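You operate a simulated robot arm through the tools that you are given. There is no shell and no other tool. Be economical: measure what you need, move in short steps, check, and stop when the job is done.

Carry out the task below with a simulated robot arm. There is one attempt and no reset: what you move stays moved.

Task
Light the right half of box N23 at Mid and put two spoons of blue powder on its plate.
Fine: set switch and dial before spooning; lid on the teal mat meanwhile, then back on tight; use the teal-banded spoon and put it back; leave the other half, plate and jars alone.
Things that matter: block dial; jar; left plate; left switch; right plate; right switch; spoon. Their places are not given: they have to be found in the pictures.

It is judged by the outcome, as a careful person would: the job done as asked, and still so three seconds after it is handed in. It fails if anything else is knocked over, pushed out of place, dropped, spilled or broken. A push-on lid holds only when it is set on centred and level and pressed home; a screw cap is set on level and turned clockwise until tight.

Robot
A 7-joint arm with a two-finger parallel gripper, fixed in place. Base frame: the origin is at the foot of the arm, x ahead of it, y to its left, z up; the work surface is at about z = 0. Readings come in m, rad, newtons and seconds.
With the tool pointing down near the work surface it reaches from about 0.22 to 0.58 m from the base axis. Its first joint turns from -1.152 to 1.152 rad. Payload 2.5 kg.
The TCP is the grasp point between the finger pads, 0.023 m short of the fingertips. In the tool frame z runs along the fingers and y along their closing line. The gripper opens to 0.094 m. The fingers are 0.038 m wide and 0.01 m thick; the gripper's body (0.054 by 0.096 m) begins 0.039 m behind the TCP.
Orientation is that of the tool frame in the base frame, as a unit quaternion [x, y, z, w]. With the fingers straight down and closing along the base's y, the tool's x points along the base's -x, its y along +y and its z along -z.

Tools
- The arm moves only by the tool nudge_tool. Its argument "steps" is a list of rows, each a list of 7 numbers: the shift along the base's x, y, z in m, then the turn, a rotation vector about the base's x, y, z in rad, then the opening in per cent of the stroke, from 0 (shut) to 100 (fully open). In form: [[dx, dy, dz, wx, wy, wz, jaw], ...]. A call has 1 to 10 rows; each row shifts and turns the commanded pose from where the row before left it. Each row takes 0.2 s and may step no farther than 0.05 m and 0.15 rad from the row before; otherwise, or with a gripper value out of range, the whole call is refused. A pose out of reach is approached as far as the arm can. The call stops where the force on the tool passes 40 N (or 10 N more than at its start, if that is more) or the arm is blocked; 0.2 s more then pass. Each finger travels about 0.108 m/s and halts on what it meets, pressing with about 20 N; the grip force reading is that of the motor and also rises with nothing between the fingers. The clock runs only during rows and for 0.2 s after the last one: add rows that do not move to give the fingers time. The reply holds the time, the measured pose of the TCP, the force on the tool along the base axes, the opening and the grip force, in the units named above and with some noise, with the torque about the TCP (base axes, N m) and any sound that the robot's microphone picked up, and new pictures: "show" is both (left out), scene, wrist or none.
- Cameras (640 x 400 px; columns grow to the right, rows downward): "scene" is fixed at [0.1402, -0.4312, 0.5382]; the picture's right is [0.56, -0.83, 0.00], its down [-0.54, -0.36, -0.76] and it looks along [0.63, 0.42, -0.65] (base axes); focal length 309 px, centre (320, 200). "wrist" rides on the gripper at [0.086, 0.016, -0.074] in the tool frame; the picture's right is [-0.18, 0.98, 0.00], its down [-0.58, -0.11, -0.81] and it looks along [-0.79, -0.15, 0.59] (tool axes); focal length 243 px, centre (320, 200).
- locate(camera, pixels): for up to 12 pixels [column, row] of the newest picture of that camera ("zoom" is the newest enlarged one), the place [x, y, z] in the base frame of the surface seen there, good to about 0.002 m. It takes no simulated time.
- zoom(camera, box): a new picture of the part [left, top, right, bottom] of that camera's present view, enlarged. It takes no simulated time.
- hand_in(): hands the job in; it is judged then, once.

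Work in short steps. Measure before you move; look again where a grasp or a placing could have gone wrong, and mend it. You have 80 turns and 200 pictures in all, those below and enlarged ones among them. Open the gripper and draw the arm clear of the work before you hand the job in, unless the task says otherwise; then end with one line.

The tools are called after ">>>" by a JSON object that holds its "op" and its "data". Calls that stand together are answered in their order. nudge_tool: Moves the arm, as the interface text tells. Its arguments: {"type":"object","properties":{"steps":{"type":"array","items":{"type":"array","items":{"type":"number"}}},"show":{"type":"string","enum":["both","scene","wrist","none"]}},"required":["steps"]} The other tools are called the same way: locate (camera, pixels) gives the place of the surface under pixels of a picture; zoom (camera, box) takes an enlarged picture of a part of a camera's view; hand_in () hands the job in.

At the start:

```text
time: 0.0
tcp_pos: [0.3603, -0.0594, 0.3296]
ee_rot: [0.0, 1.0, 0.0, 0.001]
wrist_force: [-0.2, -0.9, 0.2]
wrist_torque: [-0.01, 0.03, -0.04]
opening: 0.0943
grip_force: 0.1
```

scene: 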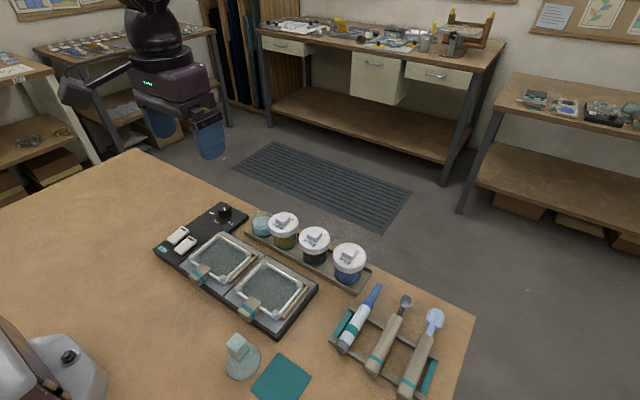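
wrist: 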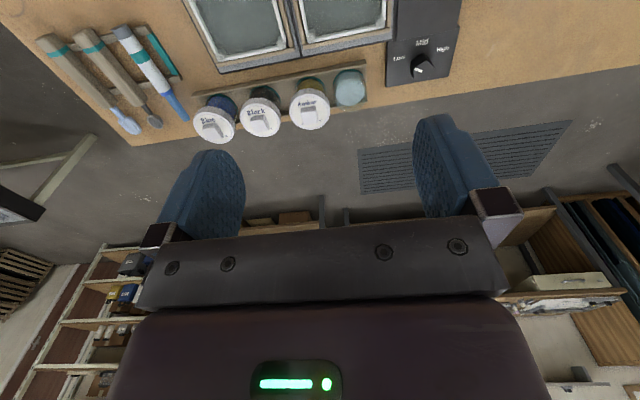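

I start by looking closely at the box, jars and spoons in the scene picture.

>>> {"op": "zoom", "data": {"camera": "scene", "box": [150, 190, 320, 340]}}

>>> {"op": "zoom", "data": {"camera": "scene", "box": [320, 270, 480, 400]}}

>>> {"op": "zoom", "data": {"camera": "scene", "box": [230, 195, 390, 305]}}

>>> {"op": "zoom", "data": {"camera": "wrist", "box": [20, 0, 480, 160]}}

```text
2.67 times, centred on (235, 265) of scene
```

zoom: 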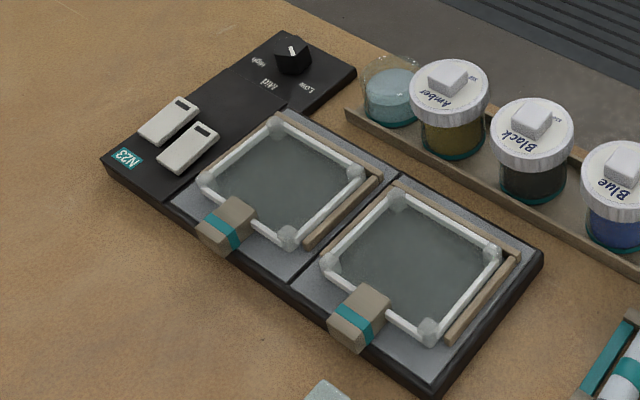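

```text
3.08 times, centred on (400, 335) of scene
```

zoom: 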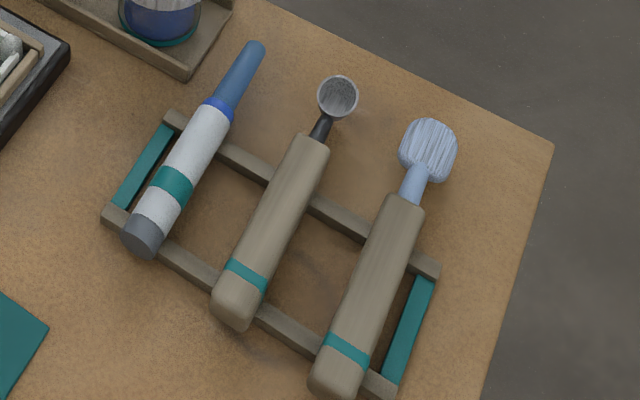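

```text
3.64 times, centred on (310, 250) of scene
```

zoom: 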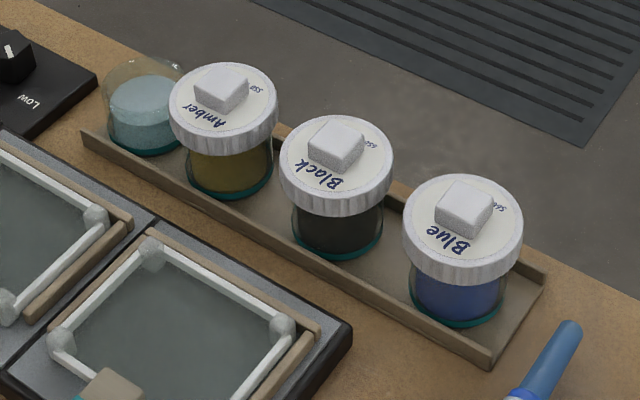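

```text
1.39 times, centred on (250, 80) of wrist
```

zoom: 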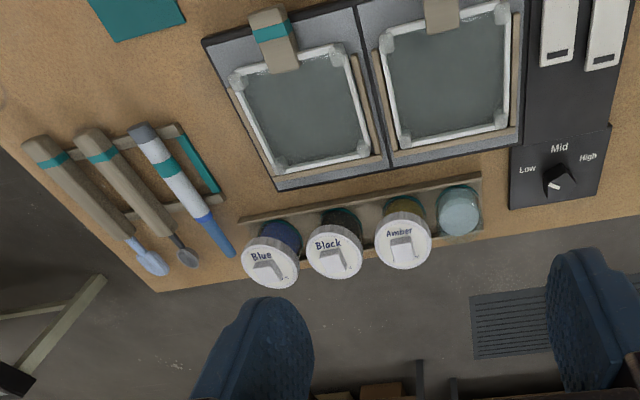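

The newest pictures show three teal-banded tools, the box with its switches and dial, and the jars. I measure the main points before moving.

>>> {"op": "locate", "data": {"camera": "scene", "pixels": [[178, 236], [186, 246], [225, 211], [224, 257], [271, 290], [349, 251], [314, 236], [284, 220], [283, 378], [240, 345], [404, 302], [380, 355]]}}

>>> {"op": "zoom", "data": {"camera": "scene", "box": [155, 200, 245, 256]}}

>>> {"op": "zoom", "data": {"camera": "scene", "box": [320, 235, 380, 295]}}

>>> {"op": "zoom", "data": {"camera": "scene", "box": [370, 285, 460, 345]}}

```text
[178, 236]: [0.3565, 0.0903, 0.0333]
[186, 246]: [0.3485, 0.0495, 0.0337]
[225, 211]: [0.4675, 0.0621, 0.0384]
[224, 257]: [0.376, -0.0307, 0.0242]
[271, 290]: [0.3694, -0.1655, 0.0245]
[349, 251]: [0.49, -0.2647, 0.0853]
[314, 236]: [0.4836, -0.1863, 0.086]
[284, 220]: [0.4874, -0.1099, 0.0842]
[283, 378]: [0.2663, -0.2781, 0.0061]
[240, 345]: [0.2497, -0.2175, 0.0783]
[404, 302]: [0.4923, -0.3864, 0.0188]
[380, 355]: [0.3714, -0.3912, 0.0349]
```

```text
7.11 times, centred on (200, 228) of scene
```

zoom: 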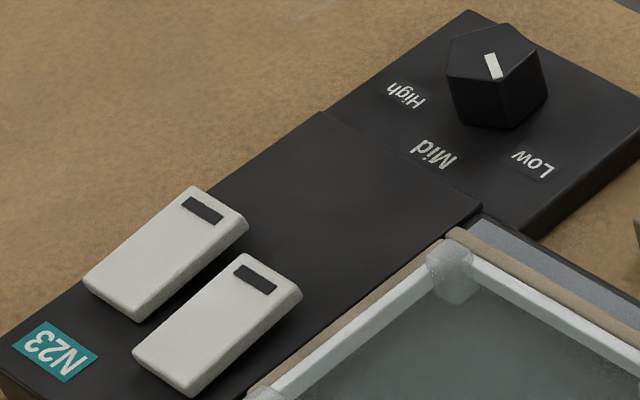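

```text
6.67 times, centred on (350, 265) of scene
```

zoom: 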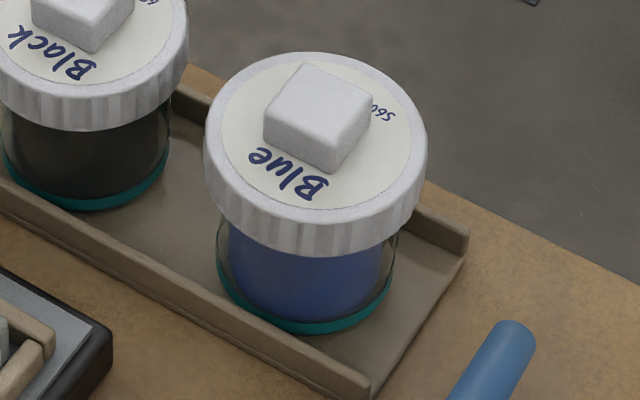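

```text
6.67 times, centred on (415, 315) of scene
```

zoom: 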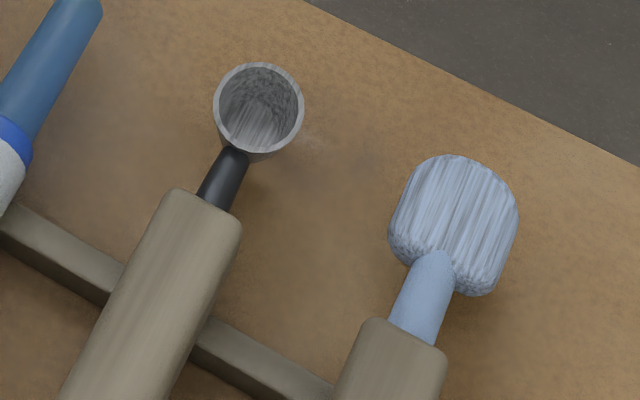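

The text reads upright from the far (+x) side, so the box's right half is the one beside the switch panel (plate near y=-0.03). I zoom in closer on the switches and measure their tilt, along with the dial.

>>> {"op": "zoom", "data": {"camera": "scene", "box": [160, 220, 204, 260]}}

>>> {"op": "zoom", "data": {"camera": "wrist", "box": [380, 0, 480, 90]}}

>>> {"op": "locate", "data": {"camera": "scene", "pixels": [[170, 240], [174, 239], [178, 236], [181, 233], [184, 230], [179, 249], [182, 248], [186, 245], [190, 242], [192, 239], [165, 246], [200, 232]]}}

```text
10.00 times, centred on (182, 240) of scene
```

zoom: 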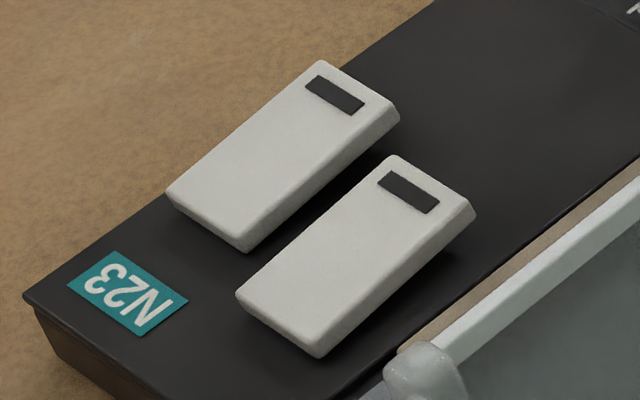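

```text
4.44 times, centred on (430, 45) of wrist
```

zoom: 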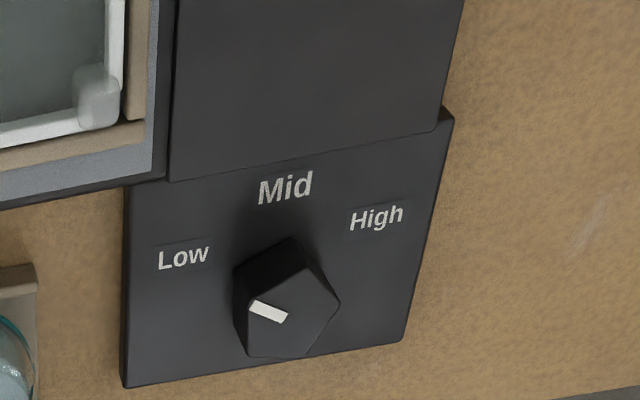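

```text
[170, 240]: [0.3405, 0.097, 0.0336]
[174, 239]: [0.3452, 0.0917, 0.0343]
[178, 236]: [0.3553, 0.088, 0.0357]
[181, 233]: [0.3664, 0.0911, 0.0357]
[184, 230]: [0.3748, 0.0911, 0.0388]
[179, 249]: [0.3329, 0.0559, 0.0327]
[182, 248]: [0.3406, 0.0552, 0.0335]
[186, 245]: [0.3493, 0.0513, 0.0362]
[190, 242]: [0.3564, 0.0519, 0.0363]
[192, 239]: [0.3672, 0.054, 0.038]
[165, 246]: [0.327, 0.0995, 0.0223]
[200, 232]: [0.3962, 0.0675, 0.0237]
```

Both rockers stand with the marked (+x) end raised, so both are off. The dial's mark points toward Low. I measure the dial and its labels in this zoom.

>>> {"op": "locate", "data": {"camera": "zoom", "pixels": [[183, 258], [285, 188], [376, 217], [268, 312], [255, 304], [284, 319], [290, 245], [338, 302], [308, 350], [245, 352], [240, 280], [285, 300]]}}

>>> {"op": "zoom", "data": {"camera": "scene", "box": [205, 195, 245, 225]}}

```text
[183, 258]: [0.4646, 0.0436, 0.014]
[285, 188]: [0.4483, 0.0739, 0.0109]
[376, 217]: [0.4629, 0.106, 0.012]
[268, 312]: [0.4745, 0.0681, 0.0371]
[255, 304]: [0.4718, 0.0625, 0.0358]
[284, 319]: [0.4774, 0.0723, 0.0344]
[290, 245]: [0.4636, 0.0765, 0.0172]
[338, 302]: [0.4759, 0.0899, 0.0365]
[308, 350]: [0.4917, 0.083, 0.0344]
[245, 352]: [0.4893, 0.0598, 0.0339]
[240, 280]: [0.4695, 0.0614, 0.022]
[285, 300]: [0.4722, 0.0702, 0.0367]
```

```text
13.33 times, centred on (225, 210) of scene
```

zoom: 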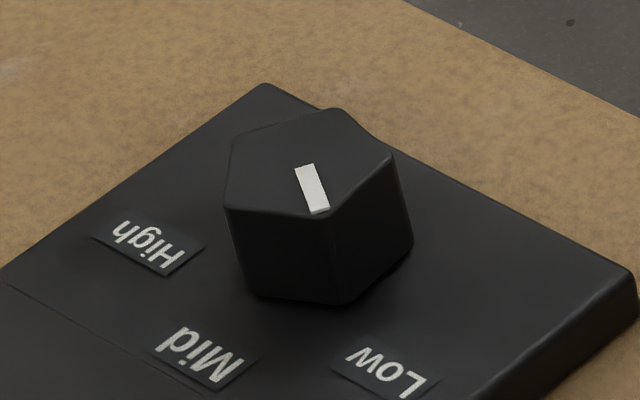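

>>> {"op": "locate", "data": {"camera": "zoom", "pixels": [[322, 206], [305, 170], [338, 110], [390, 160], [332, 212], [228, 206], [236, 140], [385, 372], [200, 352], [148, 245], [20, 275], [320, 160]]}}

```text
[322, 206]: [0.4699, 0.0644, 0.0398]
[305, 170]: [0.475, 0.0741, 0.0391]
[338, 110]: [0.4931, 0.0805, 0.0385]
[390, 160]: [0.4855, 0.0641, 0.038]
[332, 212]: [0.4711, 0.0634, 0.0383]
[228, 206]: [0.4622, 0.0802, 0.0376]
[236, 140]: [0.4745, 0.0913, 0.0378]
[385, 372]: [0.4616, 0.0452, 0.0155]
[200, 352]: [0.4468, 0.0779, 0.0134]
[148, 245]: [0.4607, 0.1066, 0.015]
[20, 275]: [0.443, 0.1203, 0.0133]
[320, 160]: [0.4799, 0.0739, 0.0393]
```

Knob centre is about (0.477, 0.076), top z 0.038, with its pointer at Low, so Mid is about -64° (clockwise) from there. First I move with shut fingers to above the raised end of the right switch (0.388, 0.090).

>>> {"op": "nudge_tool", "data": {"steps": [[0.0046, 0.025, -0.0383, 0, 0, 0, 0], [0.0046, 0.025, -0.0383, 0, 0, 0, 0], [0.0046, 0.025, -0.0383, 0, 0, 0, 0], [0.0046, 0.025, -0.0383, 0, 0, 0, 0], [0.0046, 0.025, -0.0383, 0, 0, 0, 0], [0.0046, 0.0245, -0.0383, 0, 0, 0, 0], [0, 0, 0, 0, 0, 0, 0]]}}

```text
time: 1.6
tcp_pos: [0.3874, 0.0914, 0.0987]
ee_rot: [0.0, 1.0, 0.001, 0.001]
wrist_force: [0.1, 0.4, -0.7]
wrist_torque: [-0.01, -0.01, -0.01]
opening: 0.0001
grip_force: 19.7
```

scene: 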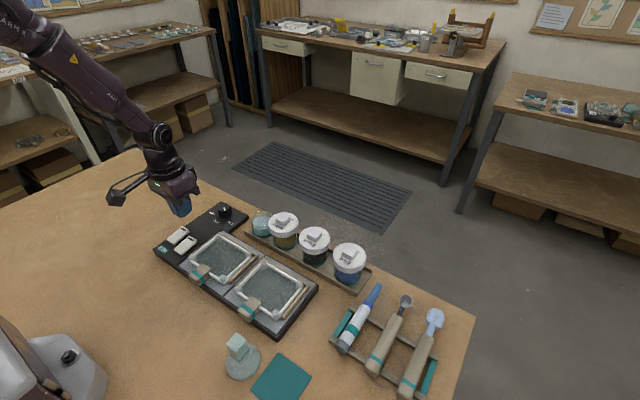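
wrist: 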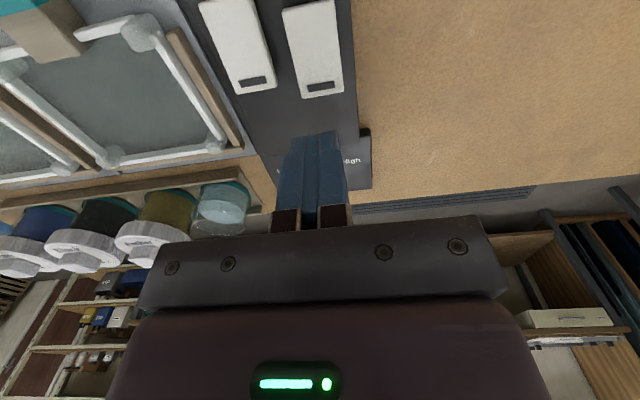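

The gripper hangs over the right switch. I check the marked end's edges in the wrist picture before pressing.

>>> {"op": "locate", "data": {"camera": "wrist", "pixels": [[305, 96], [341, 93], [323, 87], [286, 12], [334, 5], [240, 90], [274, 84]]}}

```text
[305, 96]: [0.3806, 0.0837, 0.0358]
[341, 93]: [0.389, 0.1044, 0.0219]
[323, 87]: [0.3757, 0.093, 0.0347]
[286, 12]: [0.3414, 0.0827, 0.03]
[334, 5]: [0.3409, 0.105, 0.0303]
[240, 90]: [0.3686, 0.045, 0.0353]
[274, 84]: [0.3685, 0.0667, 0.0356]
```

The right switch spans y 0.084–0.104 with its end at x≈0.381. I shift 2.5 mm and press down gently.

>>> {"op": "nudge_tool", "data": {"steps": [[0, 0.0025, -0.015, 0, 0, 0, 0], [0, 0, -0.015, 0, 0, 0, 0], [0, 0, -0.004, 0, 0, 0, 0], [0, 0, -0.004, 0, 0, 0, 0], [0, 0, -0.003, 0, 0, 0, 0], [0, 0, -0.003, 0, 0, 0, 0]]}}

```text
time: 3.0
tcp_pos: [0.388, 0.0926, 0.0551]
ee_rot: [-0.001, 1.0, 0.0, -0.001]
wrist_force: [0.2, 0.8, 0.1]
wrist_torque: [0.0, 0.0, -0.03]
opening: 0.0001
grip_force: 19.9
```

scene: 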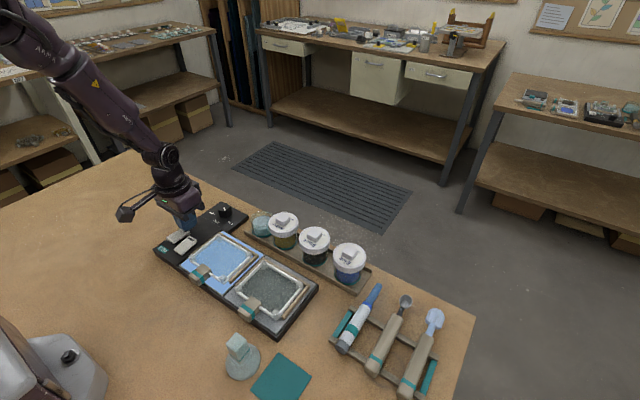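
wrist: 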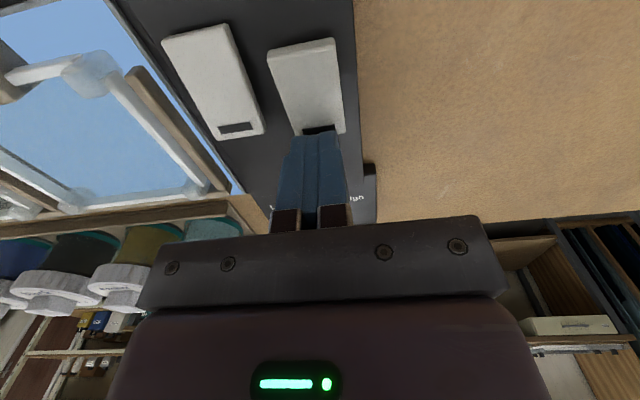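

The switch flipped and the right half is lit. Now I lift off, go above the knob (0.477, 0.076) and turn +10° so the jaws meet a corner and the flat opposite it.

>>> {"op": "nudge_tool", "data": {"steps": [[0, 0, 0.04, 0, 0, 0, 0], [0.03, -0.006, 0.01, 0, 0, 0.09, 60], [0.03, -0.006, 0, 0, 0, 0.09, 60], [0.029, -0.0055, 0, 0, 0, 0, 60], [0, 0, 0, 0, 0, 0, 60]]}}

```text
time: 4.2
tcp_pos: [0.477, 0.0738, 0.1067]
ee_rot: [-0.09, 0.996, 0.0, 0.0]
wrist_force: [-0.2, -0.4, -0.3]
wrist_torque: [-0.01, 0.0, -0.01]
opening: 0.0565
grip_force: 0.1
```

scene: 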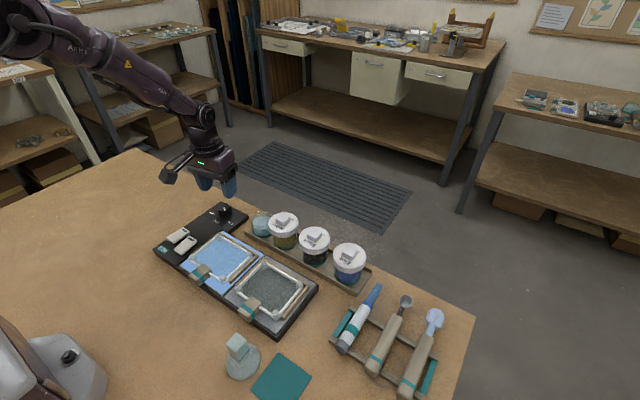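
wrist: 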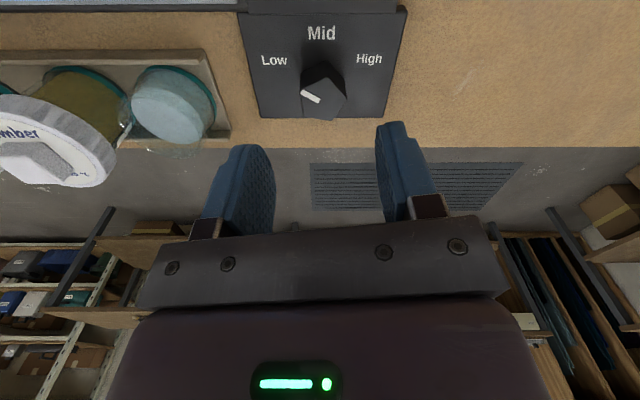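

The knob sits between the open fingers. I descend to z≈0.049 and close on it.

>>> {"op": "nudge_tool", "data": {"steps": [[0, 0.002, -0.03, 0, 0, 0, 60], [0, 0, -0.027, 0, 0, 0, 60], [0, 0, 0, 0, 0, 0, 60], [0, 0, 0, 0, 0, 0, 20], [0, 0, 0, 0, 0, 0, 20]]}}

```text
time: 5.4
tcp_pos: [0.477, 0.0763, 0.0484]
ee_rot: [-0.089, 0.996, -0.002, 0.001]
wrist_force: [7.0, -4.6, -5.6]
wrist_torque: [-0.21, 0.29, -0.07]
opening: 0.0303
grip_force: 44.9
```

scene: 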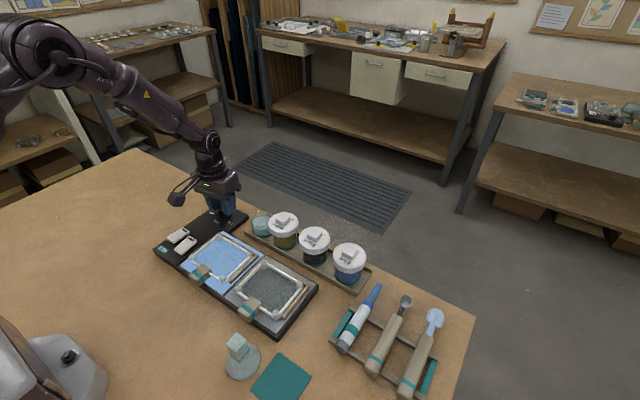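
wrist: 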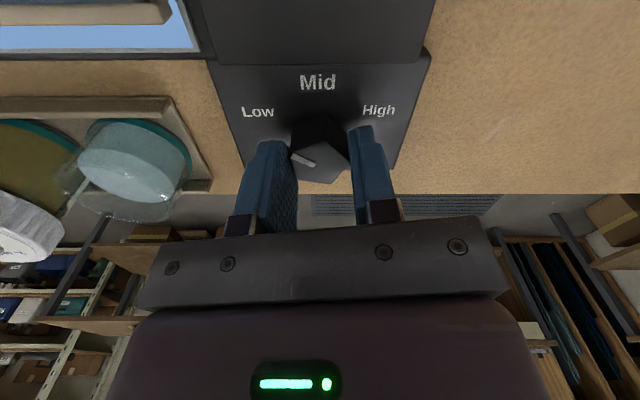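

The jaws hold the knob (opening 30 mm). I turn clockwise about 1.1 rad in small rows.

>>> {"op": "nudge_tool", "data": {"steps": [[0, 0, 0, 0, 0, -0.11, 20], [0, 0, 0, 0, 0, -0.11, 20], [0, 0, 0, 0, 0, -0.11, 20], [0, 0, 0, 0, 0, -0.11, 20], [0, 0, 0, 0, 0, -0.11, 20], [0, 0, 0, 0, 0, -0.11, 20], [0, 0, 0, 0, 0, -0.11, 20], [0, 0, 0, 0, 0, -0.11, 20], [0, 0, 0, 0, 0, -0.11, 20], [0, 0, 0, 0, 0, -0.11, 20]]}}

```text
time: 7.6
tcp_pos: [0.4775, 0.0768, 0.0488]
ee_rot: [0.444, 0.896, 0.001, 0.001]
wrist_force: [0.6, -10.9, 6.7]
wrist_torque: [-0.11, -0.27, -0.03]
opening: 0.03
grip_force: 45.0
```

scene: 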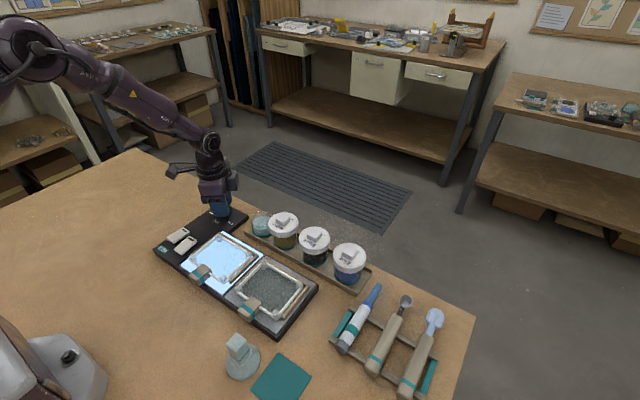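
wrist: 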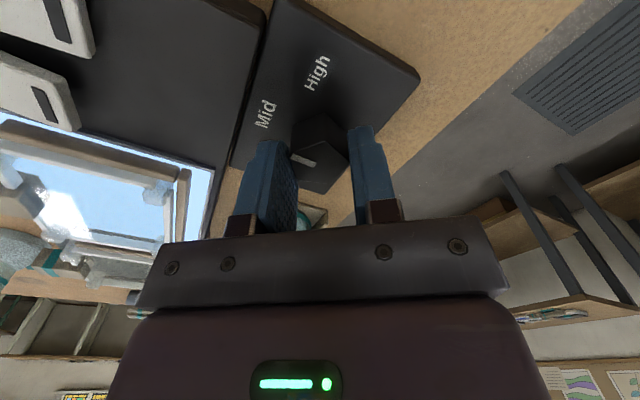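

The plate is brighter. I open, lift off and turn the wrist back, then check the pointer.

>>> {"op": "nudge_tool", "data": {"steps": [[0, 0, 0, 0, 0, 0, 60], [0, 0, 0, 0, 0, 0, 60], [0, 0, 0.04, 0, 0, 0, 60], [-0.01, 0, 0.04, 0, 0, 0.14, 60], [-0.01, 0, 0.04, 0, 0, 0.14, 60], [-0.01, 0, 0.04, 0, 0, 0.14, 60], [-0.01, 0, 0.04, 0, 0, 0.14, 60], [-0.02, -0.03, 0, 0, 0, 0.14, 60], [-0.02, -0.03, 0, 0, 0, 0.14, 60], [-0.02, -0.03, 0, 0, 0, 0.08, 60]]}}

>>> {"op": "zoom", "data": {"camera": "scene", "box": [155, 195, 325, 335]}}

>>> {"op": "zoom", "data": {"camera": "scene", "box": [205, 195, 245, 225]}}

```text
time: 9.8
tcp_pos: [0.3773, -0.0151, 0.2472]
ee_rot: [-0.001, 1.0, 0.0, 0.0]
wrist_force: [-0.5, 0.8, 0.3]
wrist_torque: [-0.01, -0.02, 0.01]
opening: 0.0563
grip_force: 0.0
```

scene: 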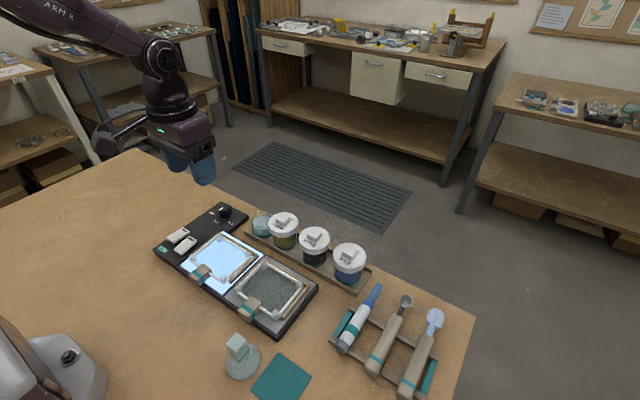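
wrist: 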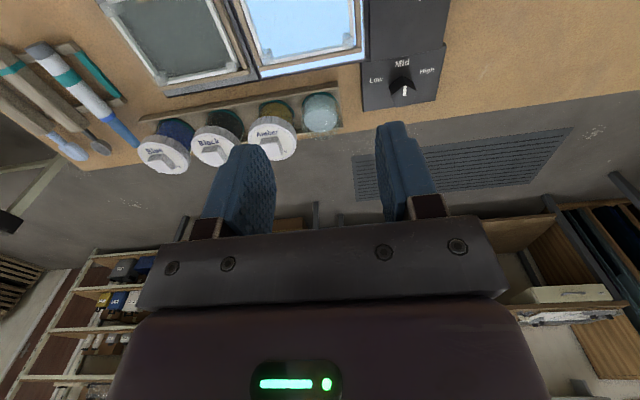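

```text
2.86 times, centred on (240, 265) of scene
```

zoom: 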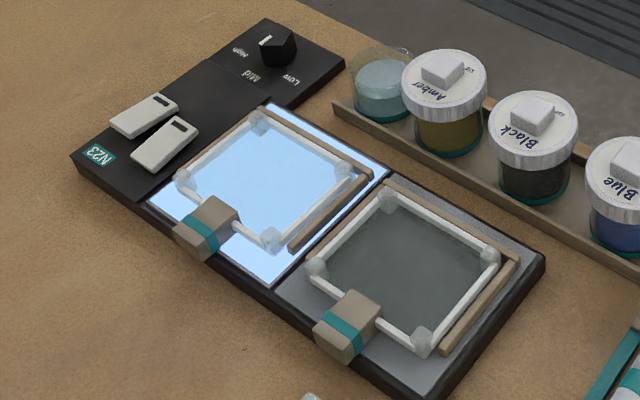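

```text
13.33 times, centred on (225, 210) of scene
```

zoom: 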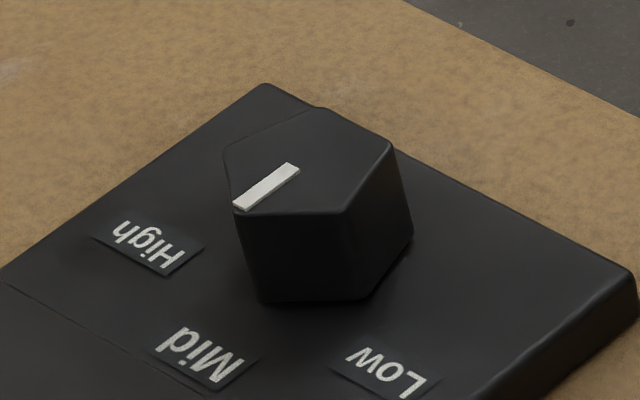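

I check the pointer's angle numerically against the labels.

>>> {"op": "locate", "data": {"camera": "zoom", "pixels": [[240, 205], [294, 168], [267, 186], [200, 352], [320, 110], [390, 148], [346, 212], [236, 208], [226, 155]]}}

>>> {"op": "zoom", "data": {"camera": "wrist", "box": [360, 45, 450, 115]}}

```text
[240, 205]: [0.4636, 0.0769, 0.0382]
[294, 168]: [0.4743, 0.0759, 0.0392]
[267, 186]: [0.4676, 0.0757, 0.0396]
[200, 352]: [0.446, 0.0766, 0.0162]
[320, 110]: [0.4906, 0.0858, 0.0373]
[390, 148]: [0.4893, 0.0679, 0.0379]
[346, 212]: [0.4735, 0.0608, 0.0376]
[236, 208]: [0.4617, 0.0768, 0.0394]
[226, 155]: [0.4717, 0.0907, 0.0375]
```

```text
5.71 times, centred on (405, 80) of wrist
```

zoom: 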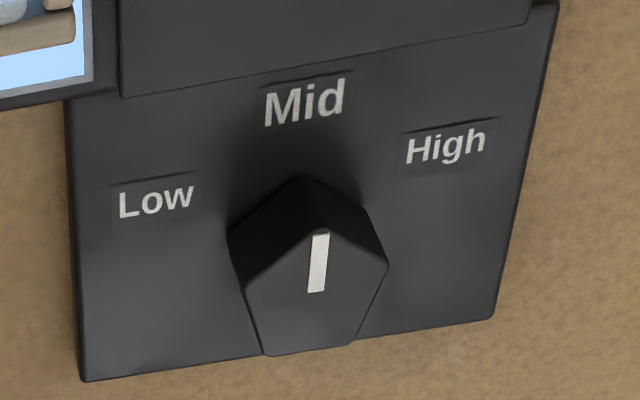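

The dial points squarely at Mid and the right half is lit. Next I move the wrist camera to view the blue jar and the spoons close up.

>>> {"op": "nudge_tool", "data": {"steps": [[0, -0.048, -0.005, 0, 0, 0, 60], [0, -0.048, -0.005, 0, 0, 0, 60], [0, -0.048, -0.005, 0, 0, 0, 60], [-0.01, -0.048, -0.005, 0, 0, 0, 60], [-0.01, -0.048, -0.005, 0, 0, 0, 60], [0, 0, 0, 0, 0, 0, 60]]}}

>>> {"op": "zoom", "data": {"camera": "wrist", "box": [200, 0, 400, 130]}}

```text
time: 11.2
tcp_pos: [0.3578, -0.2552, 0.2227]
ee_rot: [-0.001, 1.0, -0.001, 0.0]
wrist_force: [0.3, 1.0, 0.2]
wrist_torque: [-0.02, 0.01, 0.0]
opening: 0.0564
grip_force: 0.0
```

scene: 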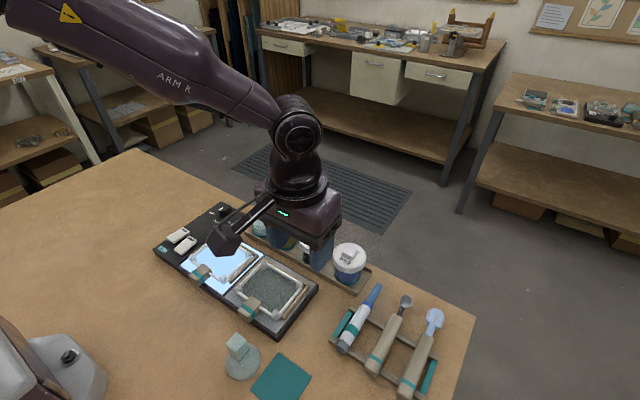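
wrist: 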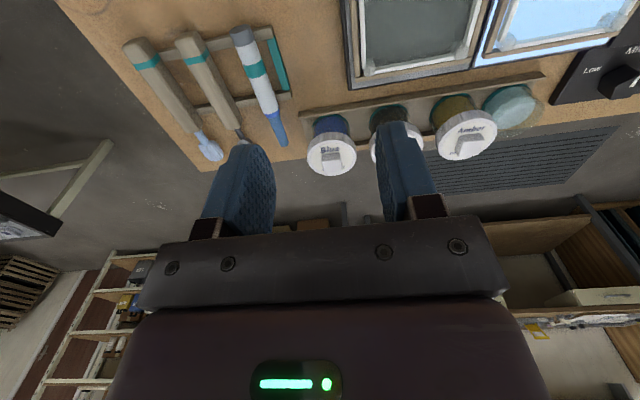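

```text
3.08 times, centred on (300, 65) of wrist
```

zoom: 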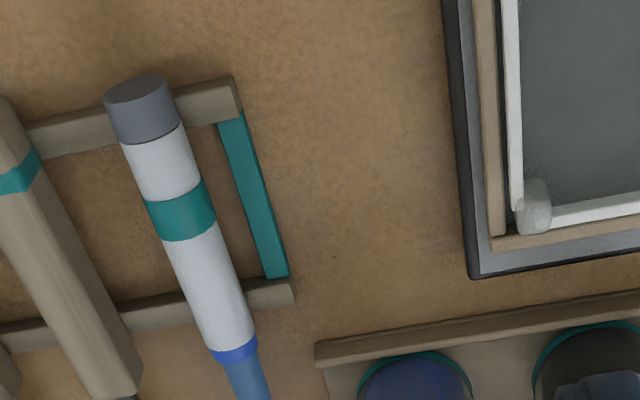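

I re-zoom the blue jar in the scene picture to measure its lid and the block on top, and look again at the tools.

>>> {"op": "zoom", "data": {"camera": "scene", "box": [326, 238, 376, 288]}}

>>> {"op": "locate", "data": {"camera": "scene", "pixels": [[347, 245], [357, 249.5], [352, 256.5], [343, 251], [349, 250], [341, 258], [348, 262], [360, 253], [340, 246], [362, 258], [333, 257], [349, 243]]}}

```text
8.00 times, centred on (351, 263) of scene
```

zoom: 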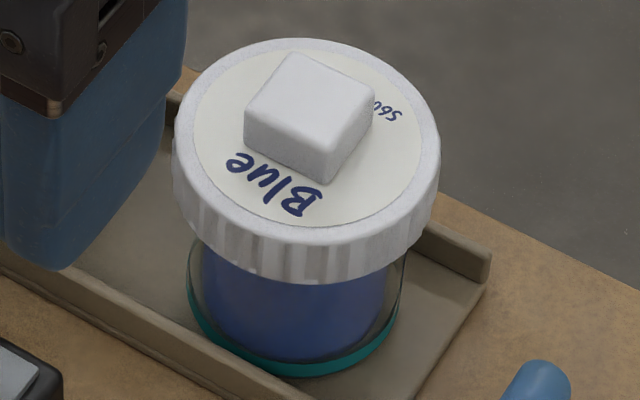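

```text
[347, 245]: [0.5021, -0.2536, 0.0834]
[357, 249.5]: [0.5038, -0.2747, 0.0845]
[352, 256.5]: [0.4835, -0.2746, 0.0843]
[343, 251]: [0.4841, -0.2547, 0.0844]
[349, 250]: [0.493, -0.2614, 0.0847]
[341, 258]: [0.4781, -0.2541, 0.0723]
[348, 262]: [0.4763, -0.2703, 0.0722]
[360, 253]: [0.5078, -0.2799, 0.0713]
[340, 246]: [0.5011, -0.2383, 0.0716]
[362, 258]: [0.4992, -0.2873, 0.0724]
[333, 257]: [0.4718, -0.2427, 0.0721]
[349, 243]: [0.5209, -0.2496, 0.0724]
```

The lid's square block spans x 0.483–0.504, y −0.275–−0.2535, top z 0.0845, centre (0.4935, −0.264). I move above it.

>>> {"op": "nudge_tool", "data": {"steps": [[0.034, -0.0022, -0.0252, 0, 0, 0, 60], [0.034, -0.0022, -0.0252, 0, 0, 0, 60], [0.034, -0.0022, -0.0252, 0, 0, 0, 60], [0.0337, -0.0022, -0.0252, 0, 0, 0, 50], [0, 0, 0, 0, 0, 0, 50]]}}

```text
time: 12.4
tcp_pos: [0.4954, -0.2623, 0.1229]
ee_rot: [-0.001, 1.0, 0.0, 0.0]
wrist_force: [0.0, -0.5, 0.5]
wrist_torque: [0.03, 0.0, -0.01]
opening: 0.047
grip_force: 0.1
```

scene: 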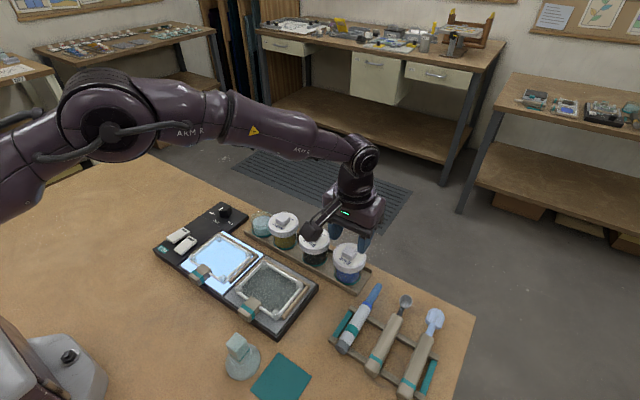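
wrist: 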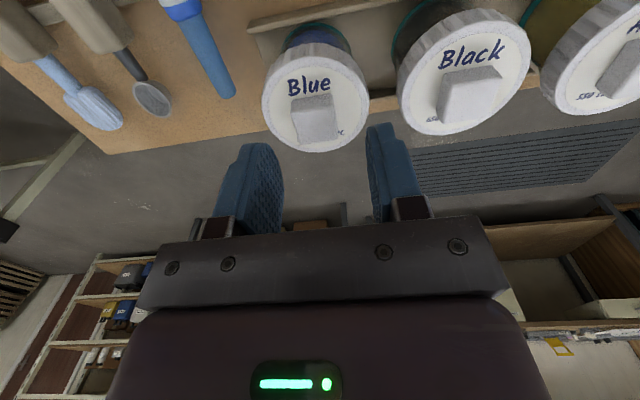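

The wrist view now shows the Blue lid near (315, 95). I zoom there and also check its sides for threads.

>>> {"op": "zoom", "data": {"camera": "wrist", "box": [250, 10, 390, 160]}}

>>> {"op": "locate", "data": {"camera": "wrist", "pixels": [[293, 105], [334, 100], [296, 137], [337, 137], [315, 120], [315, 70], [265, 100], [366, 100]]}}

```text
2.67 times, centred on (320, 85) of wrist
```

zoom: 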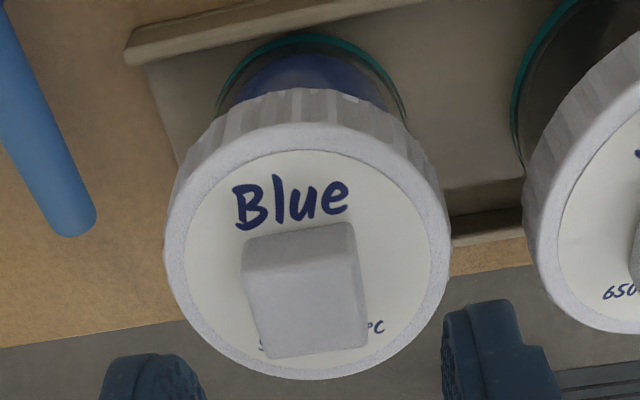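

```text
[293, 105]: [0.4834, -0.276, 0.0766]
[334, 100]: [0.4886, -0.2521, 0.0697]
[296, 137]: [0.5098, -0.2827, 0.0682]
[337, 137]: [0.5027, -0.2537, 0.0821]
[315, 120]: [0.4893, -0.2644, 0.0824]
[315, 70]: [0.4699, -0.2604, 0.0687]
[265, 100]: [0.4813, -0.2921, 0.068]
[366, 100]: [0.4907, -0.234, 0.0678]
```

I lower to z≈0.097 around the block, close, and try a gentle 3 mm lift to feel whether it is push-on or screwed.

>>> {"op": "nudge_tool", "data": {"steps": [[-0.0015, -0.002, -0.013, 0, 0, 0, 50], [0, 0, -0.013, 0, 0, 0, 50], [0, 0, 0, 0, 0, 0, 5], [0, 0, 0, 0, 0, 0, 5], [0, 0, 0, 0, 0, 0, 5]], "show": "none"}}

>>> {"op": "nudge_tool", "data": {"steps": [[0, 0, 0.0015, 0, 0, 0, 5], [0, 0, 0.0015, 0, 0, 0, 5]]}}

```text
time: 13.6
tcp_pos: [0.4926, -0.2634, 0.0978]
ee_rot: [-0.001, 1.0, 0.001, 0.0]
wrist_force: [-0.3, -1.0, -0.5]
wrist_torque: [-0.02, 0.03, -0.02]
opening: 0.0229
grip_force: 20.5
```

```text
time: 14.2
tcp_pos: [0.4905, -0.2648, 0.0994]
ee_rot: [-0.001, 1.0, 0.0, -0.001]
wrist_force: [0.1, -0.3, -1.6]
wrist_torque: [-0.03, 0.01, 0.01]
opening: 0.0228
grip_force: 20.0
```

scene: 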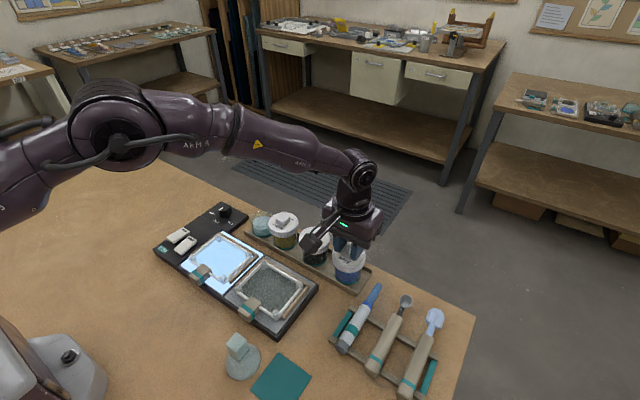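
wrist: 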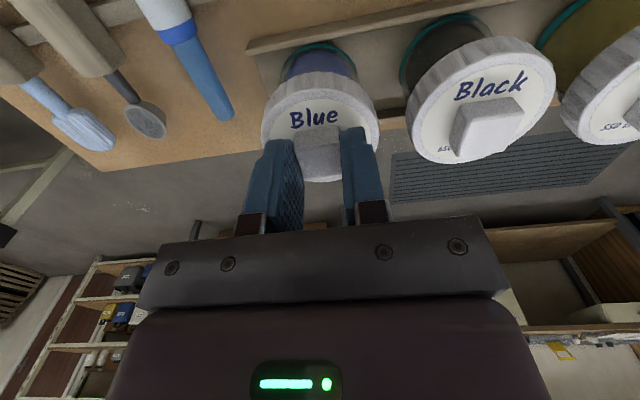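

The force is only −1.6 N. I look at whether the lid or the whole jar rises.

>>> {"op": "zoom", "data": {"camera": "scene", "box": [326, 238, 376, 288]}}

```text
8.00 times, centred on (351, 263) of scene
```

zoom: 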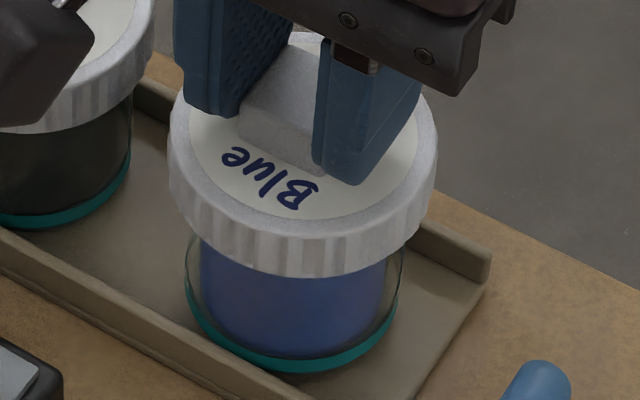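

The lid rim moved more than the jar base, but not clearly. I lift 3 mm more and compare.

>>> {"op": "nudge_tool", "data": {"steps": [[0, 0, 0.0015, 0, 0, 0, 5], [0, 0, 0.0015, 0, 0, 0, 5], [0, 0, 0, 0, 0, 0, 5]], "show": "none"}}

>>> {"op": "zoom", "data": {"camera": "scene", "box": [326, 238, 376, 288]}}

```text
time: 15.0
tcp_pos: [0.4907, -0.2642, 0.1026]
ee_rot: [-0.001, 1.0, 0.0, 0.0]
wrist_force: [0.3, -0.1, -2.5]
wrist_torque: [0.03, -0.01, 0.01]
opening: 0.023
grip_force: 20.5
```

```text
8.00 times, centred on (351, 263) of scene
```

zoom: 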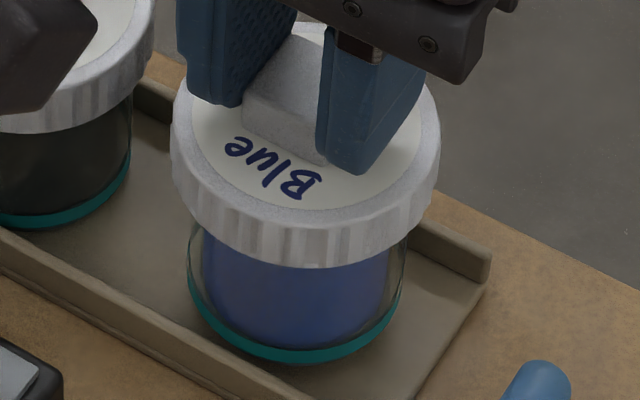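

The whole jar came up with the lid, so it's a screw cap (or very tight). I set the jar back down and press lightly, then try turning counter-clockwise.

>>> {"op": "nudge_tool", "data": {"steps": [[0, 0, -0.0025, 0, 0, 0, 5], [0, 0, -0.002, 0, 0, 0, 5], [0, 0, -0.0015, 0, 0, 0, 5], [0, 0, 0, 0, 0, 0, 5]], "show": "none"}}

>>> {"op": "nudge_tool", "data": {"steps": [[0, 0, -0.001, 0, 0, 0, 5], [0, 0, -0.0005, 0, 0, 0.1, 5], [0, 0, 0, 0, 0, 0.1, 5], [0, 0, 0, 0, 0, 0.1, 5]], "show": "none"}}

>>> {"op": "zoom", "data": {"camera": "scene", "box": [326, 238, 376, 288]}}

```text
time: 16.0
tcp_pos: [0.4923, -0.2656, 0.0974]
ee_rot: [0.0, 1.0, 0.0, 0.0]
wrist_force: [-0.8, 0.0, 0.9]
wrist_torque: [0.03, -0.01, 0.0]
opening: 0.023
grip_force: 20.0
```

```text
time: 17.0
tcp_pos: [0.4916, -0.2645, 0.0968]
ee_rot: [-0.15, 0.989, -0.002, 0.001]
wrist_force: [-0.3, -5.2, 15.9]
wrist_torque: [-0.08, 0.14, -0.06]
opening: 0.0231
grip_force: 19.8
```

```text
8.00 times, centred on (351, 263) of scene
```

zoom: 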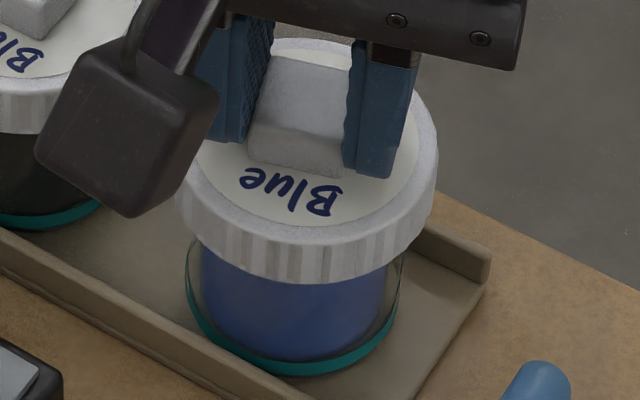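

The cap turns with the gripper. I keep turning while watching the vertical force.

>>> {"op": "nudge_tool", "data": {"steps": [[0, 0, 0.0003, 0, 0, 0.12, 5], [0, 0, 0, 0, 0, 0.12, 5], [0, 0, 0, 0, 0, 0.12, 5], [0, 0, 0, 0, 0, 0.12, 5], [0, 0, 0, 0, 0, 0.12, 5], [0, 0, 0, 0, 0, 0.12, 5]]}}

```text
time: 18.4
tcp_pos: [0.4933, -0.2644, 0.0969]
ee_rot: [-0.49, 0.872, -0.002, 0.001]
wrist_force: [5.9, -6.5, 18.9]
wrist_torque: [-0.25, -0.16, -0.01]
opening: 0.023
grip_force: 19.9
```

scene: 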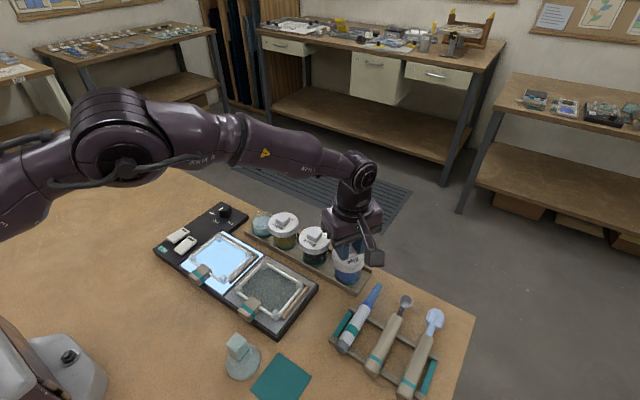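
wrist: 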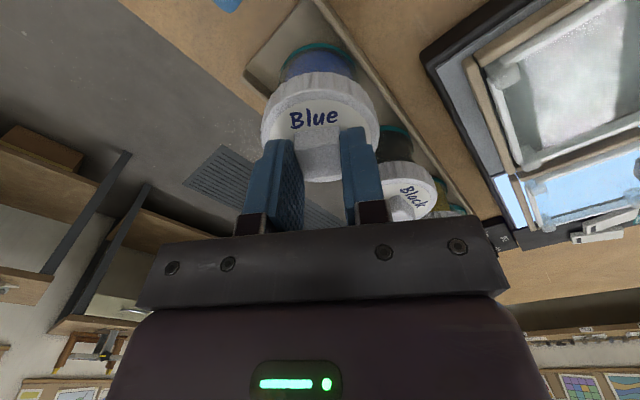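

After about 1 rad there's little resistance. I do a lift test of ~6 mm and look.

>>> {"op": "nudge_tool", "data": {"steps": [[0, 0, 0.002, 0, 0, 0, 5], [0, 0, 0.002, 0, 0, 0, 5], [0, 0, 0.002, 0, 0, 0, 5], [0, 0, 0, 0, 0, 0, 5]], "show": "none"}}

>>> {"op": "zoom", "data": {"camera": "scene", "box": [326, 238, 376, 288]}}

```text
time: 19.4
tcp_pos: [0.4907, -0.2635, 0.1]
ee_rot: [-0.489, 0.872, 0.002, -0.001]
wrist_force: [1.0, 0.2, -1.3]
wrist_torque: [0.03, -0.01, -0.04]
opening: 0.0231
grip_force: 19.8
```

```text
8.00 times, centred on (351, 263) of scene
```

zoom: 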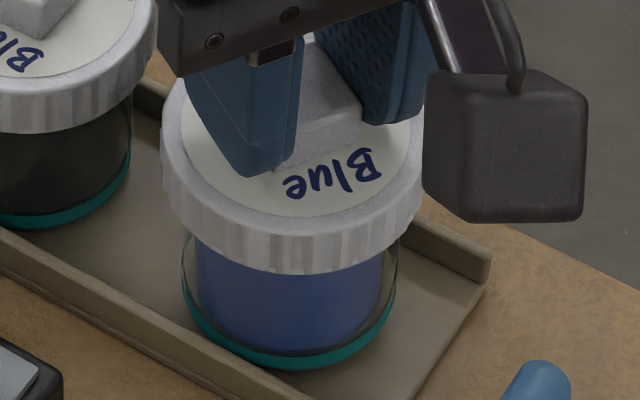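

The jar still came up. I set it down lightly and turn further, watching whether the vertical force grows (thread rise).

>>> {"op": "nudge_tool", "data": {"steps": [[0, 0, -0.0025, 0, 0, 0, 5], [0, 0, -0.0015, 0, 0, 0, 5], [0, 0, -0.0005, 0, 0, 0, 5], [0, 0, 0, 0, 0, 0, 5]], "show": "none"}}

>>> {"op": "nudge_tool", "data": {"steps": [[0, 0, 0, 0, 0, 0.12, 5], [0, 0, 0, 0, 0, 0.12, 5], [0, 0, 0, 0, 0, 0.12, 5], [0, 0, 0, 0, 0, 0.12, 5], [0, 0, 0, 0, 0, 0.12, 5]], "show": "none"}}

>>> {"op": "nudge_tool", "data": {"steps": [[0, 0, 0, 0, 0, 0.12, 5], [0, 0, 0, 0, 0, 0.12, 5], [0, 0, 0, 0, 0, 0.12, 5], [0, 0, 0, 0, 0, 0.12, 5], [0, 0, 0, 0, 0, 0.12, 5]]}}

>>> {"op": "zoom", "data": {"camera": "scene", "box": [326, 238, 376, 288]}}

```text
time: 20.4
tcp_pos: [0.4914, -0.2636, 0.0977]
ee_rot: [-0.489, 0.872, 0.0, 0.0]
wrist_force: [0.7, 0.3, 0.5]
wrist_torque: [0.0, -0.01, 0.01]
opening: 0.0228
grip_force: 19.9
```

```text
time: 21.6
tcp_pos: [0.4926, -0.264, 0.0985]
ee_rot: [0.726, -0.688, 0.001, -0.002]
wrist_force: [6.3, -1.0, 9.2]
wrist_torque: [-0.05, -0.3, -0.02]
opening: 0.0229
grip_force: 20.0
```

```text
time: 22.8
tcp_pos: [0.4917, -0.2629, 0.0965]
ee_rot: [0.897, -0.443, -0.002, 0.0]
wrist_force: [0.5, 5.6, 10.2]
wrist_torque: [0.29, 0.15, -0.08]
opening: 0.0229
grip_force: 19.9
```

scene: 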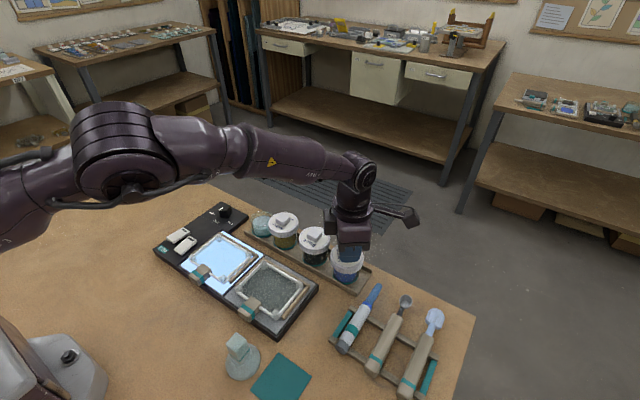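
wrist: 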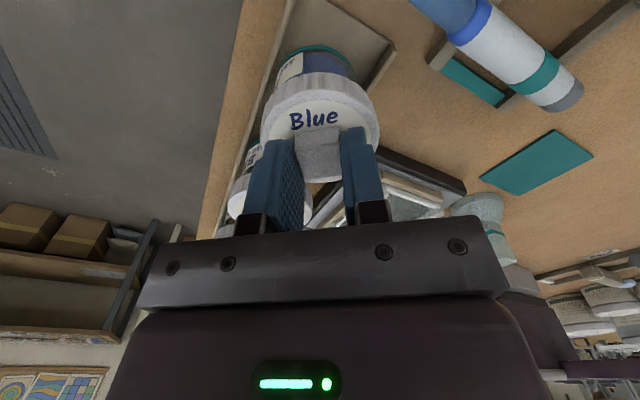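

```text
8.00 times, centred on (351, 263) of scene
```

zoom: 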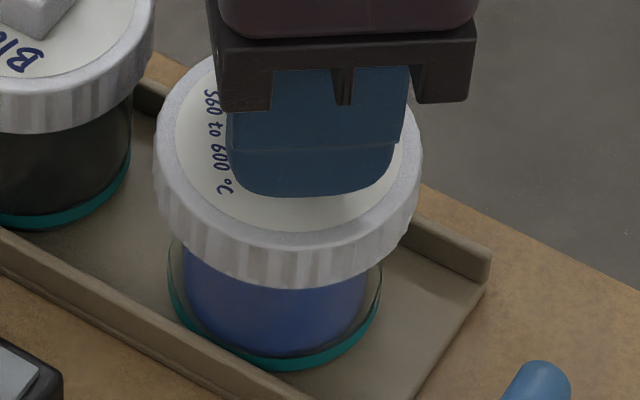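

The lid has turned ~2.2 rad. I check in the wrist view whether the jar's side label turned with it.

>>> {"op": "zoom", "data": {"camera": "wrist", "box": [220, 20, 400, 210]}}

```text
2.11 times, centred on (310, 115) of wrist
```

zoom: 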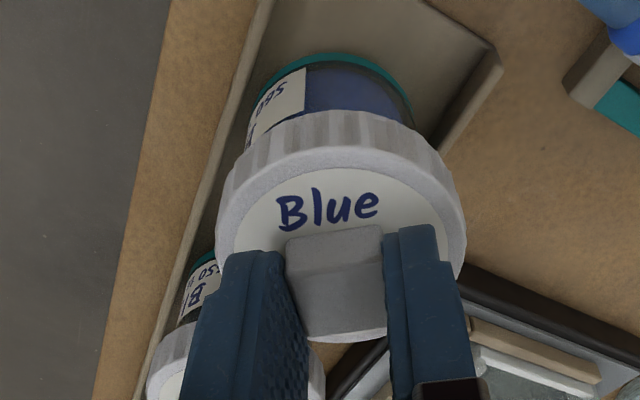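

The label still faces +x like the Black jar's, so the cap is unscrewing while the jar stays put. I release, rise, unwind the wrist by π, and re-grip.

>>> {"op": "nudge_tool", "data": {"steps": [[0, 0, 0, 0, 0, 0, 50], [0, 0, 0, 0, 0, 0, 50], [0, 0, 0.03, 0, 0, 0, 50], [0, 0, 0, 0, 0, -0.15, 50], [0, 0, 0, 0, 0, -0.15, 50], [0, 0, 0, 0, 0, -0.15, 50], [0, 0, 0, 0, 0, -0.15, 50], [0, 0, 0, 0, 0, -0.15, 50], [0, 0, 0, 0, 0, -0.15, 50], [0, 0, 0, 0, 0, -0.15, 50]], "show": "none"}}

>>> {"op": "nudge_tool", "data": {"steps": [[0, 0, 0, 0, 0, -0.15, 50], [0, 0, 0, 0, 0, -0.15, 50], [0, 0, 0, 0, 0, -0.15, 50], [0, 0, 0, 0, 0, -0.15, 50], [0, 0, 0, 0, 0, -0.15, 50], [0, 0, 0, 0, 0, -0.15, 50], [0, 0, 0, 0, 0, -0.15, 50], [0, 0, 0, 0, 0, -0.15, 50], [0, 0, 0, 0, 0, -0.15, 50], [0, 0, 0, 0, 0, -0.15, 50]], "show": "none"}}

>>> {"op": "nudge_tool", "data": {"steps": [[0, 0, 0, 0, 0, -0.15, 50], [0, 0, 0, 0, 0, -0.15, 50], [0, 0, 0, 0, 0, -0.15, 50], [0, 0, 0, 0, 0, -0.14, 50], [0, 0, 0, 0, 0, 0, 50]]}}

>>> {"op": "zoom", "data": {"camera": "scene", "box": [326, 238, 376, 288]}}

```text
time: 25.0
tcp_pos: [0.4921, -0.2639, 0.1266]
ee_rot: [-0.552, 0.834, 0.0, 0.001]
wrist_force: [-0.8, -0.3, -0.6]
wrist_torque: [0.01, 0.02, 0.01]
opening: 0.0471
grip_force: 0.0
```

```text
time: 27.2
tcp_pos: [0.4918, -0.2627, 0.1273]
ee_rot: [0.164, 0.987, -0.001, 0.0]
wrist_force: [0.1, -0.3, 0.8]
wrist_torque: [0.03, -0.01, 0.0]
opening: 0.0468
grip_force: 0.0
```

```text
time: 28.4
tcp_pos: [0.4915, -0.2649, 0.1277]
ee_rot: [0.443, 0.897, -0.001, 0.001]
wrist_force: [0.1, -0.4, 0.3]
wrist_torque: [0.0, 0.02, -0.01]
opening: 0.0474
grip_force: 0.1
```

scene: 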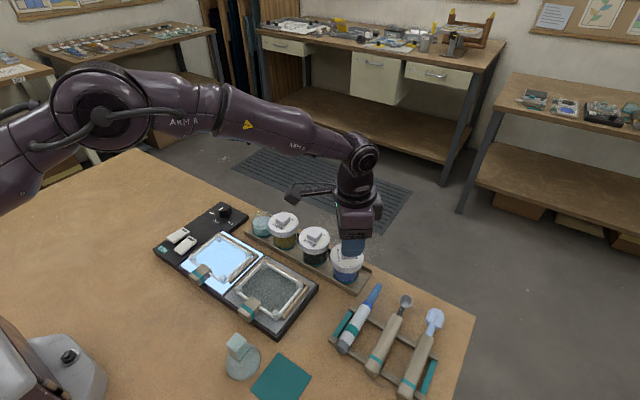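
wrist: 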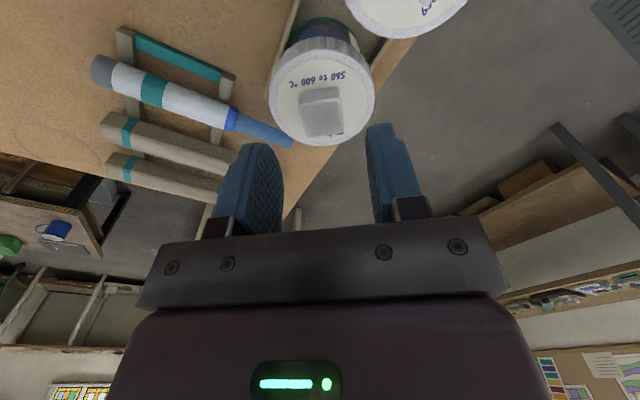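

```text
8.00 times, centred on (351, 263) of scene
```

zoom: 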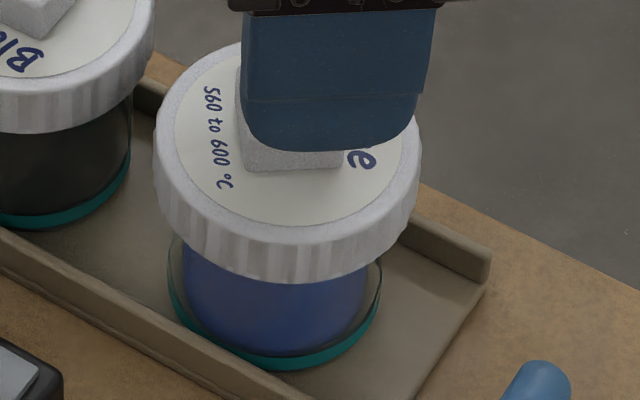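

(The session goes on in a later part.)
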